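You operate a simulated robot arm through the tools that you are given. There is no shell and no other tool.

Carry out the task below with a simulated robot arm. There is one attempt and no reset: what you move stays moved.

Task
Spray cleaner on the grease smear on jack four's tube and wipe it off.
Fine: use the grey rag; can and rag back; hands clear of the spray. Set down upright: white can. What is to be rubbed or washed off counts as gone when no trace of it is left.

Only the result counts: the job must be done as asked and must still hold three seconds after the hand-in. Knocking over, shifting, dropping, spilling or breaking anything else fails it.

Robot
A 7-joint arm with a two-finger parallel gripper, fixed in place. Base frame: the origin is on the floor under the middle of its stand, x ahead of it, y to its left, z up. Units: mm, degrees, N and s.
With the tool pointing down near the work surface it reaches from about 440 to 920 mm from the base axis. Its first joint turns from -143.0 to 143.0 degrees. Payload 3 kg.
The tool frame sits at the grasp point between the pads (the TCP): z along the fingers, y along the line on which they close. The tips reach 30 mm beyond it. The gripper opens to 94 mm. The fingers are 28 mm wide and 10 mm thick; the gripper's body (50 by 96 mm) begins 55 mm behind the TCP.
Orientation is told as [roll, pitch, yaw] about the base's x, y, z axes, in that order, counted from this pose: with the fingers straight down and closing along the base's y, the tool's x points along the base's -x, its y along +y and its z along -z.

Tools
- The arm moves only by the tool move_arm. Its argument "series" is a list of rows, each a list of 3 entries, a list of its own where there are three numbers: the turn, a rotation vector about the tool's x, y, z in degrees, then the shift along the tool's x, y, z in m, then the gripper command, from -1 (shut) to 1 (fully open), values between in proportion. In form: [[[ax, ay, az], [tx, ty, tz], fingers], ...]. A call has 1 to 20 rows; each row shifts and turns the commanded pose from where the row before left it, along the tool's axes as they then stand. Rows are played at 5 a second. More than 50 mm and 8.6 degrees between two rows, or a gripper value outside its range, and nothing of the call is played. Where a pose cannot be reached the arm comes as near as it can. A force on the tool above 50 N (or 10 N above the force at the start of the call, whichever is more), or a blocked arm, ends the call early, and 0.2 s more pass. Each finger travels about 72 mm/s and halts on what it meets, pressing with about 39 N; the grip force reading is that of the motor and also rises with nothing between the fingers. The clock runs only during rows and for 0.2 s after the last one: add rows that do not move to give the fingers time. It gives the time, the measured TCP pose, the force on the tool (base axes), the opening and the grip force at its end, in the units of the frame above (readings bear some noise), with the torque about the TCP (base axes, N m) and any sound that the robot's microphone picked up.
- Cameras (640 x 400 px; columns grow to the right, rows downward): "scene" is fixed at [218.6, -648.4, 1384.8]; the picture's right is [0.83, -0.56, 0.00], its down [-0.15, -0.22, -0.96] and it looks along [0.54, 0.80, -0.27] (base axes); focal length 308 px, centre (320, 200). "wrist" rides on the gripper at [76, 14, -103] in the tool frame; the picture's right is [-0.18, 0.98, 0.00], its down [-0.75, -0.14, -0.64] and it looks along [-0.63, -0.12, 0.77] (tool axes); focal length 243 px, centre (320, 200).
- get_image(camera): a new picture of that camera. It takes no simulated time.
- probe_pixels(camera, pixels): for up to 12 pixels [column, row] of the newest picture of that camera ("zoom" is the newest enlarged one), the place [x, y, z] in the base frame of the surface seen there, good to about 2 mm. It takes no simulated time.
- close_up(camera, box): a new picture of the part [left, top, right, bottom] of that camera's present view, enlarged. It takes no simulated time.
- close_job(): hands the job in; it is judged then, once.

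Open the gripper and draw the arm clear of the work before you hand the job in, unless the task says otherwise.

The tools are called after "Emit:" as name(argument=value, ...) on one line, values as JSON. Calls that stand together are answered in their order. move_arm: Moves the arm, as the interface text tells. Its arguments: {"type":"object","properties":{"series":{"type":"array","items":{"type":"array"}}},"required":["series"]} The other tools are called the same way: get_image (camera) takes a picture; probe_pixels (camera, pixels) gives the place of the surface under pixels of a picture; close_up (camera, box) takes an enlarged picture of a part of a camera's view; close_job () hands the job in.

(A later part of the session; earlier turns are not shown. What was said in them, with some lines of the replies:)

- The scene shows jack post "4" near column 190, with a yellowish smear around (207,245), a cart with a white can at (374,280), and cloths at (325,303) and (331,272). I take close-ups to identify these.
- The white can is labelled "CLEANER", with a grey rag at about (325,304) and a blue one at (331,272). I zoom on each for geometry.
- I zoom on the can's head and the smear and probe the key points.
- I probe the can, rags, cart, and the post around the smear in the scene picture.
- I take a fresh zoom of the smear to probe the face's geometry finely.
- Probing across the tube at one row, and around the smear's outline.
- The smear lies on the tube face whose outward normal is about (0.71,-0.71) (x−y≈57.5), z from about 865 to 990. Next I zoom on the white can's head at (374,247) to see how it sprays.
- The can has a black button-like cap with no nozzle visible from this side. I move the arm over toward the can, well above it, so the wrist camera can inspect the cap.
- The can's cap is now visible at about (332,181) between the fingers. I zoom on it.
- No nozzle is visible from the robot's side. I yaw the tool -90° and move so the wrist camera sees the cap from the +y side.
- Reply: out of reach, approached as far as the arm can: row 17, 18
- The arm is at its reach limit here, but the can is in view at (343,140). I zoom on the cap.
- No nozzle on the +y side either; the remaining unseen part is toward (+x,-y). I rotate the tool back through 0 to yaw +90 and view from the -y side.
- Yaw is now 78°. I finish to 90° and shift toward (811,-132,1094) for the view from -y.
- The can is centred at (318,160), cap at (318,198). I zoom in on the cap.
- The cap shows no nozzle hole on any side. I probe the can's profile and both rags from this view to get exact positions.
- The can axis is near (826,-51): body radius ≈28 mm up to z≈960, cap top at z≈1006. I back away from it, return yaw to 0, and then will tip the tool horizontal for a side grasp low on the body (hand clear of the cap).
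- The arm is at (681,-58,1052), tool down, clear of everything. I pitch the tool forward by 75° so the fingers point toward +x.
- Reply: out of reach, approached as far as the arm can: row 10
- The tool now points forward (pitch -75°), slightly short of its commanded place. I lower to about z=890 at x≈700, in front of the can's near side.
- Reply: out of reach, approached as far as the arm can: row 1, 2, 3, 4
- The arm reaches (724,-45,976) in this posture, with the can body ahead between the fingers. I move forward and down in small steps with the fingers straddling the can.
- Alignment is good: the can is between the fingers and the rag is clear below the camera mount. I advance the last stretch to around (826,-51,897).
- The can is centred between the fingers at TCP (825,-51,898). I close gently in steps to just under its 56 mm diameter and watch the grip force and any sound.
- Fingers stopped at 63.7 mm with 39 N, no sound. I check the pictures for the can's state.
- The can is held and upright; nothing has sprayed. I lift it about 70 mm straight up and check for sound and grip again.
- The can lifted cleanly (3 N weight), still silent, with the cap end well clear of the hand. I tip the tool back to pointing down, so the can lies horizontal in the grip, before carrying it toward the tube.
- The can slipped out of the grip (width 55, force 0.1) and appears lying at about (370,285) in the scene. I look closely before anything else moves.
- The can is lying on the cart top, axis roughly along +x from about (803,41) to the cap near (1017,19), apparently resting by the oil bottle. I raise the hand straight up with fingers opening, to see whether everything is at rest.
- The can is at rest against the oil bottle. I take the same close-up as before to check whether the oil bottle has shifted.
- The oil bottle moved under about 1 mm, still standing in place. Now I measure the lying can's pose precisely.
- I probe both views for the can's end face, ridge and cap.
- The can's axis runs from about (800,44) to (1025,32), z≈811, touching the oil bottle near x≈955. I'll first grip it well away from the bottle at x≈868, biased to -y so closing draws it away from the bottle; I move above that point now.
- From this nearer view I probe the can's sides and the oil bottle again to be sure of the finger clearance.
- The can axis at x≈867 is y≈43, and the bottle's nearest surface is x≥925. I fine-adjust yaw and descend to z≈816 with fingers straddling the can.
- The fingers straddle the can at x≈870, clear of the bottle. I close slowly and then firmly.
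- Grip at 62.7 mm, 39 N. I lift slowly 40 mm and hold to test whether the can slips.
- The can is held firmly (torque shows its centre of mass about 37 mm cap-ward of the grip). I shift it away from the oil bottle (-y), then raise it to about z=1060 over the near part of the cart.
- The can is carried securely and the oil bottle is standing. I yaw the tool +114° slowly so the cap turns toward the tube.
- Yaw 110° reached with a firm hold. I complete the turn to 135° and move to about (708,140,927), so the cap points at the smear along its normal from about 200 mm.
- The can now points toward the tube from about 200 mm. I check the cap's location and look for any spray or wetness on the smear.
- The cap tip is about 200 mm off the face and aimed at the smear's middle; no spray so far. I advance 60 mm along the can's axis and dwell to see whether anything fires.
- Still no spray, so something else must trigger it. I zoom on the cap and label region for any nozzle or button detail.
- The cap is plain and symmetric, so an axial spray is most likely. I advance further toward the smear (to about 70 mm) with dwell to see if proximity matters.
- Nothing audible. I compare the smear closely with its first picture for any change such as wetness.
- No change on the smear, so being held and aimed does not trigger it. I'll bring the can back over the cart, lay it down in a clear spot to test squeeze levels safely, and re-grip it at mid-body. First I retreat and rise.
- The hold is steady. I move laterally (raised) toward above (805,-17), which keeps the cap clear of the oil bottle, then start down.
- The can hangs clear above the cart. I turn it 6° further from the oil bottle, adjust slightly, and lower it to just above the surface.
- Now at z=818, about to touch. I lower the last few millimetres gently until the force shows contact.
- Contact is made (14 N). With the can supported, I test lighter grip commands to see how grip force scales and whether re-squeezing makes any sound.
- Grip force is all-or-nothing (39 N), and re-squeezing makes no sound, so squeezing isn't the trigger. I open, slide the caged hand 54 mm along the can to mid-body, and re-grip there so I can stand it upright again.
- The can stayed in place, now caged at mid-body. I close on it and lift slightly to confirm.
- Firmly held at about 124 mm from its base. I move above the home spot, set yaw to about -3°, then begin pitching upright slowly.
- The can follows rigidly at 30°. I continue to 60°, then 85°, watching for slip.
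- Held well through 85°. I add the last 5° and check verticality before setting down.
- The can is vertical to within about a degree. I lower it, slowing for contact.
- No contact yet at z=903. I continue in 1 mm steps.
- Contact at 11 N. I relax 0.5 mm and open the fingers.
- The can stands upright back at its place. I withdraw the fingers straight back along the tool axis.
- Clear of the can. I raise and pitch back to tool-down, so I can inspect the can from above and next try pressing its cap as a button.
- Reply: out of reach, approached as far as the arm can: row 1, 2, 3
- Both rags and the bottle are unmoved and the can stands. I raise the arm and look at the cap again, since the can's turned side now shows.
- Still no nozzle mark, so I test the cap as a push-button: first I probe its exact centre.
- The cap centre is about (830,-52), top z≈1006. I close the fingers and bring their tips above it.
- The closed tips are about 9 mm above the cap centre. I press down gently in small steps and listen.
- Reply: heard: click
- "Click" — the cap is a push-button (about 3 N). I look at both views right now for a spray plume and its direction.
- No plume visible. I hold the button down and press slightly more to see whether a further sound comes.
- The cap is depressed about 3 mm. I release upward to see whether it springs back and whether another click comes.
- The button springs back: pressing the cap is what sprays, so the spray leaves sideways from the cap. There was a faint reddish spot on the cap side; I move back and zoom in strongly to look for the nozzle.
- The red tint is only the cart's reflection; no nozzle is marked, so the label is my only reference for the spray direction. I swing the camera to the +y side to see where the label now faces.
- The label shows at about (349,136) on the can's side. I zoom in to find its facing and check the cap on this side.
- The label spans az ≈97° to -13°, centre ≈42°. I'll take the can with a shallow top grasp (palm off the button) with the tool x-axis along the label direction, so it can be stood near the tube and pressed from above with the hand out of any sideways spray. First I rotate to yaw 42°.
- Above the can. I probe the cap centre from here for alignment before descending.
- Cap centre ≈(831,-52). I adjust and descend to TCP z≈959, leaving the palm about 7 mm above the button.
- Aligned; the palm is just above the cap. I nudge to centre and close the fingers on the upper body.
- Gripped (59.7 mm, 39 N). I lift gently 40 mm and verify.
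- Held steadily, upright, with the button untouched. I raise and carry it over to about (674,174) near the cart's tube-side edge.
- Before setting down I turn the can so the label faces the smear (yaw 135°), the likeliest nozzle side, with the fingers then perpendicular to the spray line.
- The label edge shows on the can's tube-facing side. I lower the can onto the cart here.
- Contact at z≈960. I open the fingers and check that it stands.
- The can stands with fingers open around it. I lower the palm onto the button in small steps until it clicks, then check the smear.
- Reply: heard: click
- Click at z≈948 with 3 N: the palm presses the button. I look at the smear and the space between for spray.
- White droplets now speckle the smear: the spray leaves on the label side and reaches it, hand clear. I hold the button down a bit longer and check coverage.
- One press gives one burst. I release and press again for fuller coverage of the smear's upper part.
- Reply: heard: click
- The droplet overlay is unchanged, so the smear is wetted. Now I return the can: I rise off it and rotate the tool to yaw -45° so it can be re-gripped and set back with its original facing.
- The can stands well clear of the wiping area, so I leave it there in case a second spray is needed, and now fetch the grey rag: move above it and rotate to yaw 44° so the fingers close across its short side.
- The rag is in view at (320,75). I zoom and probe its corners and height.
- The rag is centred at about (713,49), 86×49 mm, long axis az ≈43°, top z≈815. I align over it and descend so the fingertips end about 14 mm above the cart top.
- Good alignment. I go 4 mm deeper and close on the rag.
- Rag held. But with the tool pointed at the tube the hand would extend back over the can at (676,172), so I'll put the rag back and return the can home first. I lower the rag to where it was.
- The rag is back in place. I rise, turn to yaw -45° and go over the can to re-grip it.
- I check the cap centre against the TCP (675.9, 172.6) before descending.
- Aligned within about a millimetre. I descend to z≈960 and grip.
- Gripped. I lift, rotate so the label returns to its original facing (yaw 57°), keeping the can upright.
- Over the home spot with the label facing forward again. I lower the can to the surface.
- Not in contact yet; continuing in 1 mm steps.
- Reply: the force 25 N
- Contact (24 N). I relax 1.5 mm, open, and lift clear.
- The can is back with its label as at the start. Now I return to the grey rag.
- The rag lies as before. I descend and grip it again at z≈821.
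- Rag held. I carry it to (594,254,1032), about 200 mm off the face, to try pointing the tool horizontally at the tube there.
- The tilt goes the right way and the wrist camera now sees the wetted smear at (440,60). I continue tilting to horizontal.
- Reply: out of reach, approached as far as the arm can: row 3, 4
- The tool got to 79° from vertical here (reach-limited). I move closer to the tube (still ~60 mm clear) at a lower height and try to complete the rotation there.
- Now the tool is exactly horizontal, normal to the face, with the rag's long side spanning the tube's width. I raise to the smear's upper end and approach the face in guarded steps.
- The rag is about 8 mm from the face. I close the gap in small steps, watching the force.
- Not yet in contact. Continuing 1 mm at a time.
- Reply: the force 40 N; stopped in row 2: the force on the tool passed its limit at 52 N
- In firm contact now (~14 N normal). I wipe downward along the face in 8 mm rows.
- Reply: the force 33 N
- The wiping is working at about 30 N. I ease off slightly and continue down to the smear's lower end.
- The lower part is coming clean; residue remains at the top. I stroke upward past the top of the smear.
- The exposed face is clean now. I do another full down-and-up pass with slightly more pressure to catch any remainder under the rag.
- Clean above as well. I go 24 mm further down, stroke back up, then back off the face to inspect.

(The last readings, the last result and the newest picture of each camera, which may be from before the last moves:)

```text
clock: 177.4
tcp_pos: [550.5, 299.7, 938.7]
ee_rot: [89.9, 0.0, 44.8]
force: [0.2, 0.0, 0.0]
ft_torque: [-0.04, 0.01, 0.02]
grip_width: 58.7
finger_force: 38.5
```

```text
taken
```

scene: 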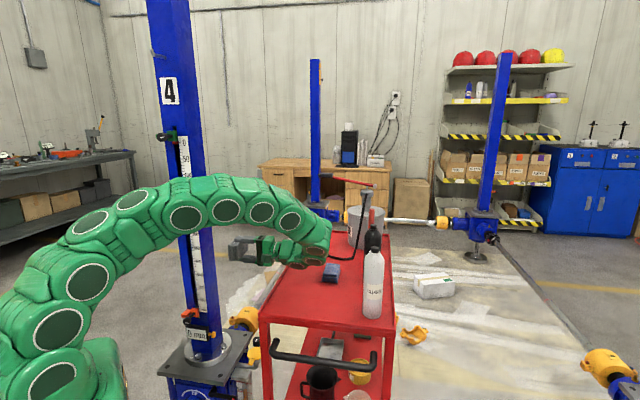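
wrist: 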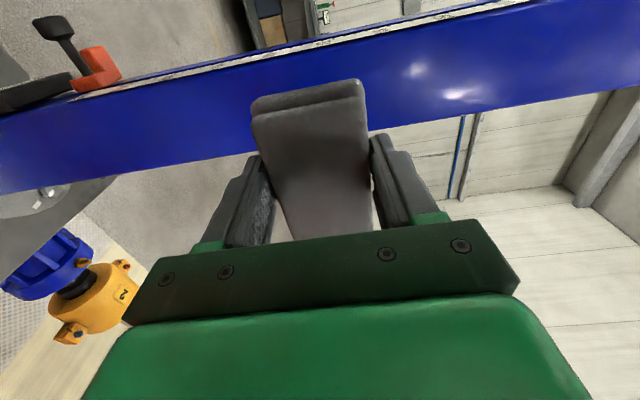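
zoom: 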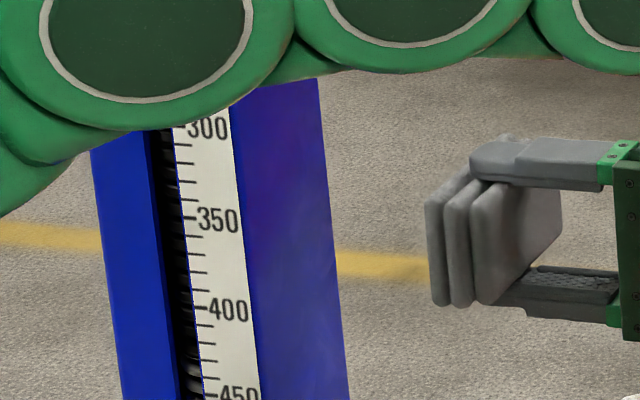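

The visible face is clean. I roll the tool back and move away to view the whole smear zone, including the part hidden by the arm.

Emit:
move_arm(series=[[[7.5, 0, 0], [0, 0, -0.01], -1], [[7.5, 0, 0], [0, 0, -0.01], -1], [[7.5, 0, 0], [0, 0, -0.01], -1], [[7.5, 0, 0], [0, 0, -0.01], -1], [[7.5, 0, 0], [0, 0, -0.015], -1], [[7.5, 0, 0], [0, 0, -0.015], -1], [[7.5, 0, 0], [0, 0, -0.015], -1], [[7.5, 0, 0], [0, 0, -0.015], -1], [[0, 0, 0], [0, 0, 0], -1]])

Emit:
get_image(camera="wrist")

Emit:
close_up(camera="scene", box=[172, 205, 252, 275])

```text
clock: 179.4
tcp_pos: [609.9, 240.7, 987.4]
ee_rot: [29.8, 0.0, 44.9]
force: [0.5, -0.1, -1.0]
ft_torque: [-0.05, 0.03, -0.04]
grip_width: 58.9
finger_force: 38.8
```

```text
taken
```

wrist: 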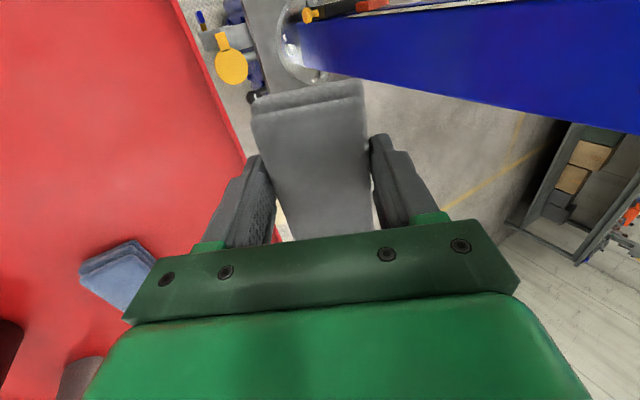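

```text
5.71 times, centred on (212, 240) of scene
```

zoom: 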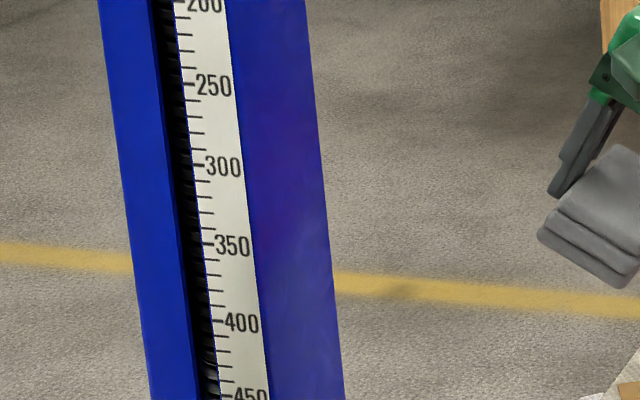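

The whole face looks clean from both views. I zoom in tightly on the former smear zone from both cameras to be sure no trace or droplets remain.

Emit:
close_up(camera="scene", box=[172, 225, 236, 265])

Emit:
close_up(camera="wrist", box=[330, 0, 560, 130])

Emit:
close_up(camera="scene", box=[190, 222, 222, 242])

Emit:
close_up(camera="scene", box=[190, 242, 222, 272])

```text
10.00 times, centred on (204, 245) of scene
```

zoom: 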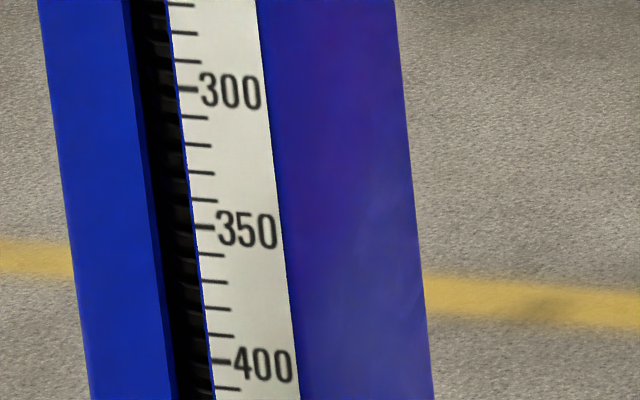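

```text
2.78 times, centred on (445, 65) of wrist
```

zoom: 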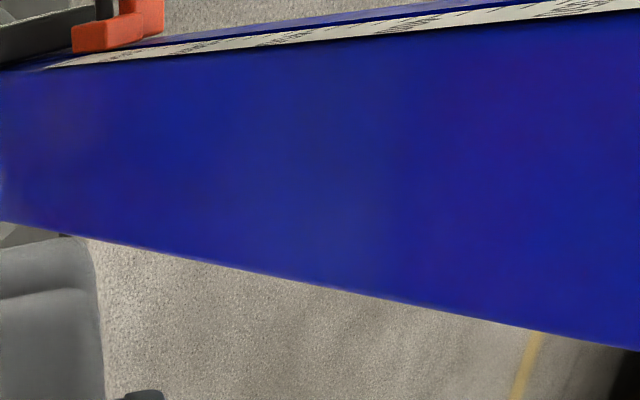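

```text
16.00 times, centred on (206, 232) of scene
```

zoom: 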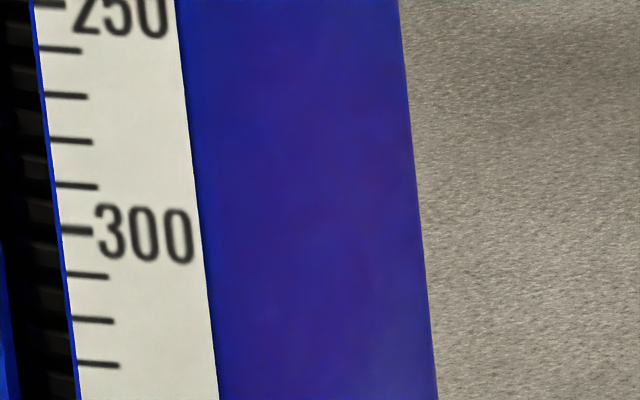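

```text
13.33 times, centred on (206, 257) of scene
```

zoom: 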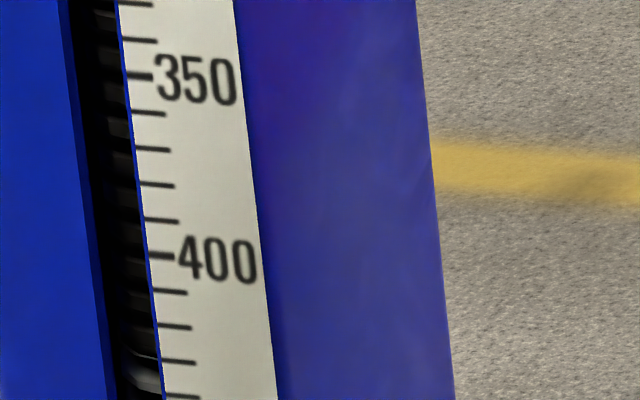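

It looks clean; I take one extreme close-up on a faint lighter patch near (209,247) to decide whether it's only a reflection.

Emit:
close_up(camera="scene", box=[200, 240, 216, 252])

Emit:
close_up(camera="scene", box=[195, 205, 235, 300])

Emit:
close_up(camera="wrist", box=[380, 30, 480, 100])

```text
16.00 times, centred on (208, 246) of scene
```

zoom: 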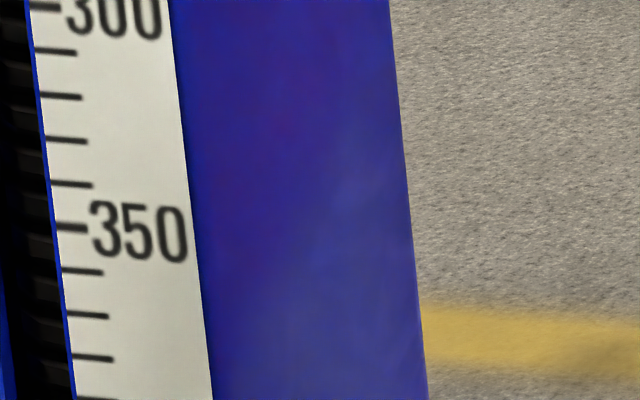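

```text
4.21 times, centred on (215, 252) of scene
```

zoom: 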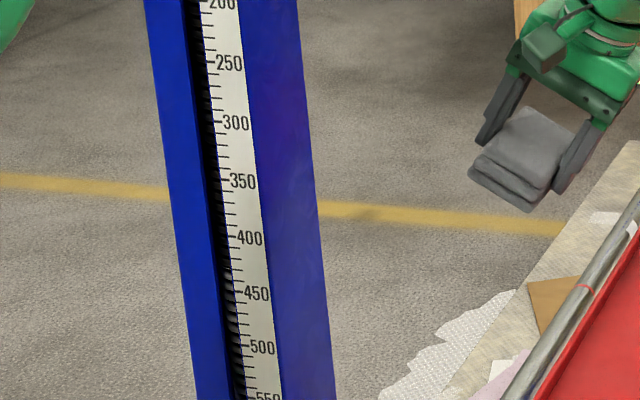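

```text
5.71 times, centred on (430, 65) of wrist
```

zoom: 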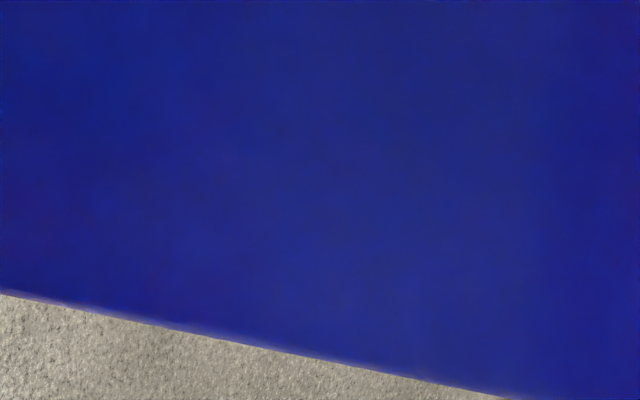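

The face is clean; only soft reflections remain. I level the tool again and carry the rag back to its place.

Emit:
move_arm(series=[[[7.5, 0, 0], [0, 0, -0.01], -1], [[7.5, 0, 0], [0, 0, -0.01], -1], [[7.5, 0, 0], [0, 0, -0.01], -1], [[7.3, 0, 0], [0, 0, -0.01], -1], [[0, 0, 1.8], [0, 0, 0], -1], [[0, 0, 0], [0.0095, -0.0345, 0], -1], [[0, 0, 0], [0.0095, -0.0345, 0], -1], [[0, 0, 0], [0.0095, -0.0345, 0], -1], [[0, 0, 0], [0.0095, -0.0345, 0], -1], [[0, 0, 0], [0.0095, -0.0345, 0], -1], [[0, 0, 0], [0.0095, -0.0345, 0], -1], [[0, 0, 0], [0, 0, 0], -1]])

Emit:
get_image(camera="scene")

```text
clock: 182.0
tcp_pos: [719.6, 41.6, 1024.0]
ee_rot: [0.0, -0.1, 43.2]
force: [0.2, 0.9, -0.3]
ft_torque: [-0.03, -0.01, 0.01]
grip_width: 58.7
finger_force: 38.8
```

```text
taken
```

scene: 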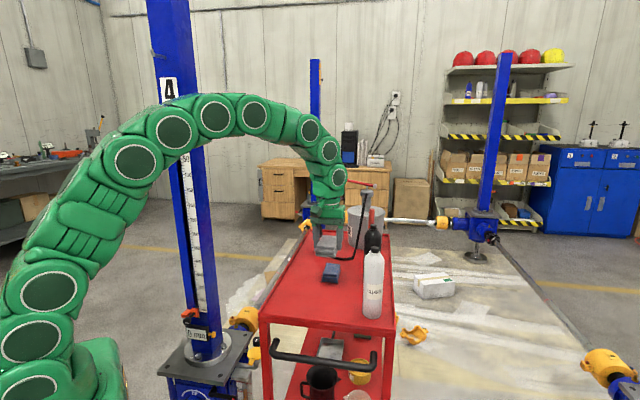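

I correct by about 10 mm and lower the rag onto its spot.

Emit:
move_arm(series=[[[0, 0, 0], [0.001, 0.0101, 0.02], -1], [[0, 0, 0], [0, 0, 0.04], -1], [[0, 0, 0], [0, 0, 0.04], -1], [[0, 0, 0], [0, 0, 0.04], -1], [[0, 0, 0], [0, 0, 0.035], -1], [[0, 0, 0], [0, 0, 0.018], -1], [[0, 0, 0], [0, 0, 0.007], -1], [[0, 0, 0], [0, 0, 0], -1]])

Emit:
move_arm(series=[[[0, 0, 0], [0, 0, 0.0015], -1], [[0, 0, 0], [0, 0, 0], -1]])

```text
clock: 183.8
tcp_pos: [710.7, 49.2, 825.6]
ee_rot: [0.1, 0.1, 43.1]
force: [-0.1, 1.1, -1.6]
ft_torque: [-0.01, 0.02, 0.0]
grip_width: 58.7
finger_force: 38.6
```

```text
clock: 184.4
tcp_pos: [709.9, 50.2, 823.3]
ee_rot: [0.1, 0.0, 43.1]
force: [0.2, -0.4, -0.3]
ft_torque: [-0.01, 0.02, 0.0]
grip_width: 58.6
finger_force: 39.6
```

Nearly down; the last 2 mm in small steps until contact.

Emit:
move_arm(series=[[[0, 0, 0], [0, -0.0015, 0.001], -1], [[0, 0, 0], [0, 0, 0.001], -1], [[0, 0, 0], [0, 0, 0], -1]])

```text
clock: 185.2
tcp_pos: [711.3, 48.7, 821.6]
ee_rot: [0.2, 0.0, 43.1]
force: [0.3, 0.1, 0.1]
ft_torque: [0.01, 0.02, 0.0]
grip_width: 58.9
finger_force: 39.0
```

Emit:
move_arm(series=[[[0, 0, 0], [0, 0, 0.001], -1], [[0, 0, 0], [0, 0, 0], -1]])

```text
clock: 185.8
tcp_pos: [711.2, 48.2, 820.1]
ee_rot: [0.1, 0.0, 43.0]
force: [0.5, -0.1, 0.0]
ft_torque: [0.0, -0.01, -0.04]
grip_width: 59.1
finger_force: 39.0
```

The rag is at the height it was picked from. I open, rise clear, and look.

Emit:
move_arm(series=[[[0, 0, 0], [0, 0, 0.0005], -1], [[0, 0, 0], [0, 0, 0], 0.35], [[0, 0, 0], [0, 0, 0], 0.7], [[0, 0, 0], [0, 0, 0], 1], [[0, 0, 0], [0, 0, -0.02], 1], [[0, 0, 0], [0, 0, -0.035], 1], [[0, 0, 0], [0, 0, -0.045], 1], [[0, 0, 0], [0, 0, -0.045], 1], [[0, 0, 0], [0, 0, -0.045], 1], [[0, 0, 0], [0, 0, -0.045], 1], [[0, 0, 0], [0.03, 0, -0.03], 1], [[0, 0, 0], [0.03, 0, -0.03], 1], [[0, 0, 0], [0.03, 0, -0.03], 1], [[0, 0, 0], [0.03, 0, -0.03], 1], [[0, 0, 0], [0, 0, 0], 1]])

Emit:
get_image(camera="scene")

Emit:
close_up(camera="scene", box=[300, 220, 400, 330])

Emit:
get_image(camera="wrist")

```text
clock: 189.0
tcp_pos: [621.6, -35.3, 1175.1]
ee_rot: [0.1, 0.0, 43.1]
force: [-0.3, -0.1, 0.6]
ft_torque: [0.0, 0.01, -0.03]
grip_width: 94.0
finger_force: 0.0
```

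```text
taken
```

scene: 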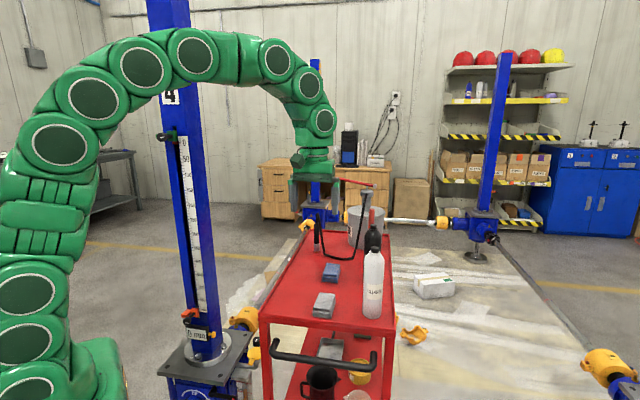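

```text
3.64 times, centred on (350, 275) of scene
```

zoom: 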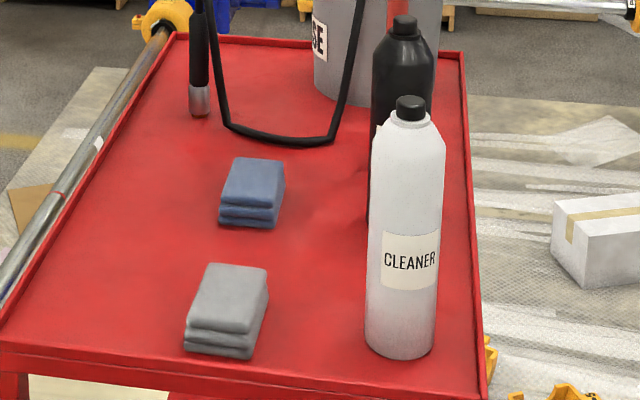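

```text
taken
```

wrist: 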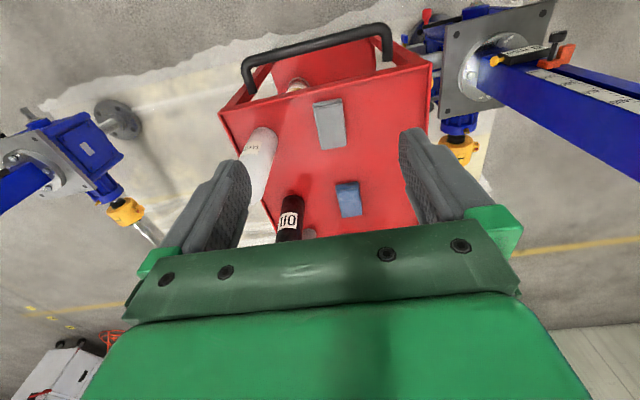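

Everything is back as in the first picture. One last full check of the tube face with the view unobstructed.

Emit:
close_up(camera="scene", box=[172, 225, 236, 265])

Emit:
close_up(camera="scene", box=[180, 180, 250, 320])

Emit:
close_up(camera="wrist", box=[480, 40, 640, 160])

```text
10.00 times, centred on (204, 245) of scene
```

zoom: 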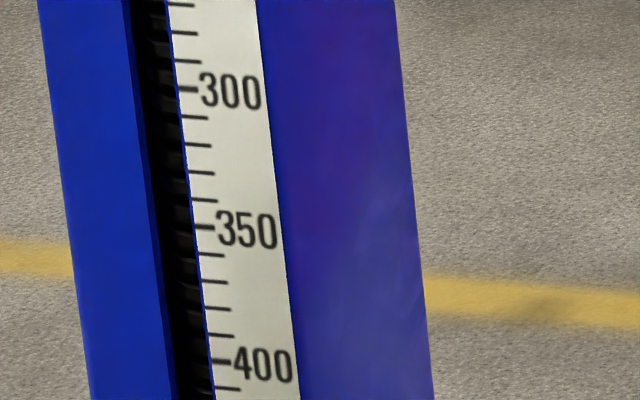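

```text
2.86 times, centred on (215, 250) of scene
```

zoom: 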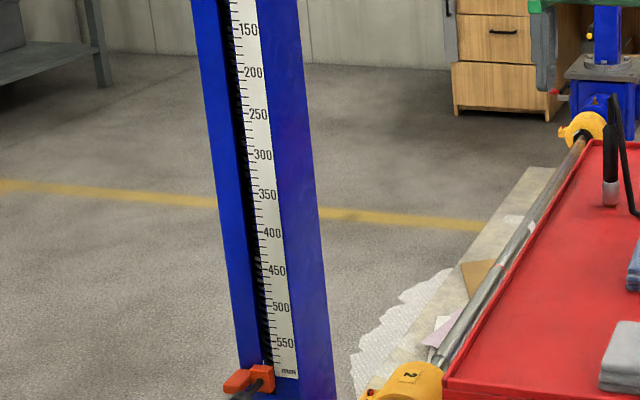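

```text
3.33 times, centred on (560, 100) of wrist
```

zoom: 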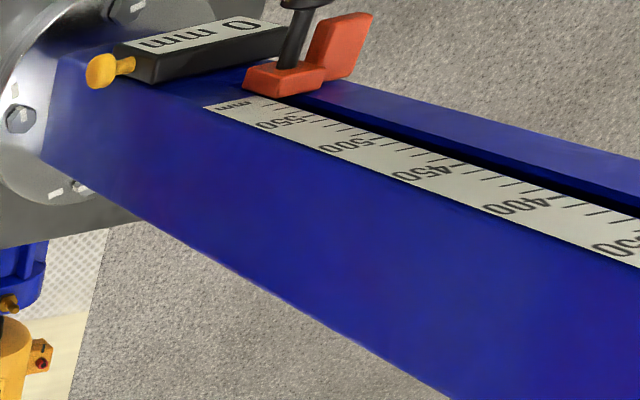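

The tube face shows no grease or droplets. The can stands upright at its place with the label forward, the grey rag is back, the gripper is open and the arm is clear. I hand the job in.

Emit:
close_job()

```text
The job is handed in.
```

I sprayed the grease smear on jack four's tube with cleaner and wiped it off with the grey rag. In close-ups from both cameras the face shows no grease and no droplets.

- **Dropped can:** early on, before spraying, the white can slipped out of the gripper onto the cart top and came to rest against the oil bottle. The bottle stayed upright and moved less than about 1 mm. I picked the can up and stood it upright again. If any drop counts as a failure, this one may.
- **Spraying:** the cleaner sprays from the label side when the cap is pressed. I stood the can on the cart with its label facing the smear. I pressed the cap from above with the palm, keeping the fingers to the sides of the spray. I pressed twice in this position; droplets showed across the smear after the first press.
- **Stray press:** before that, one test press at the can's home spot, to find out how it works, may have released a burst in an unknown direction. I saw no wet marks on the cart or nearby objects.
- **Put back:** the can is upright at its original spot, label facing as before. The grey rag is back within a few millimetres of where it was. The gripper is open and the arm is clear.
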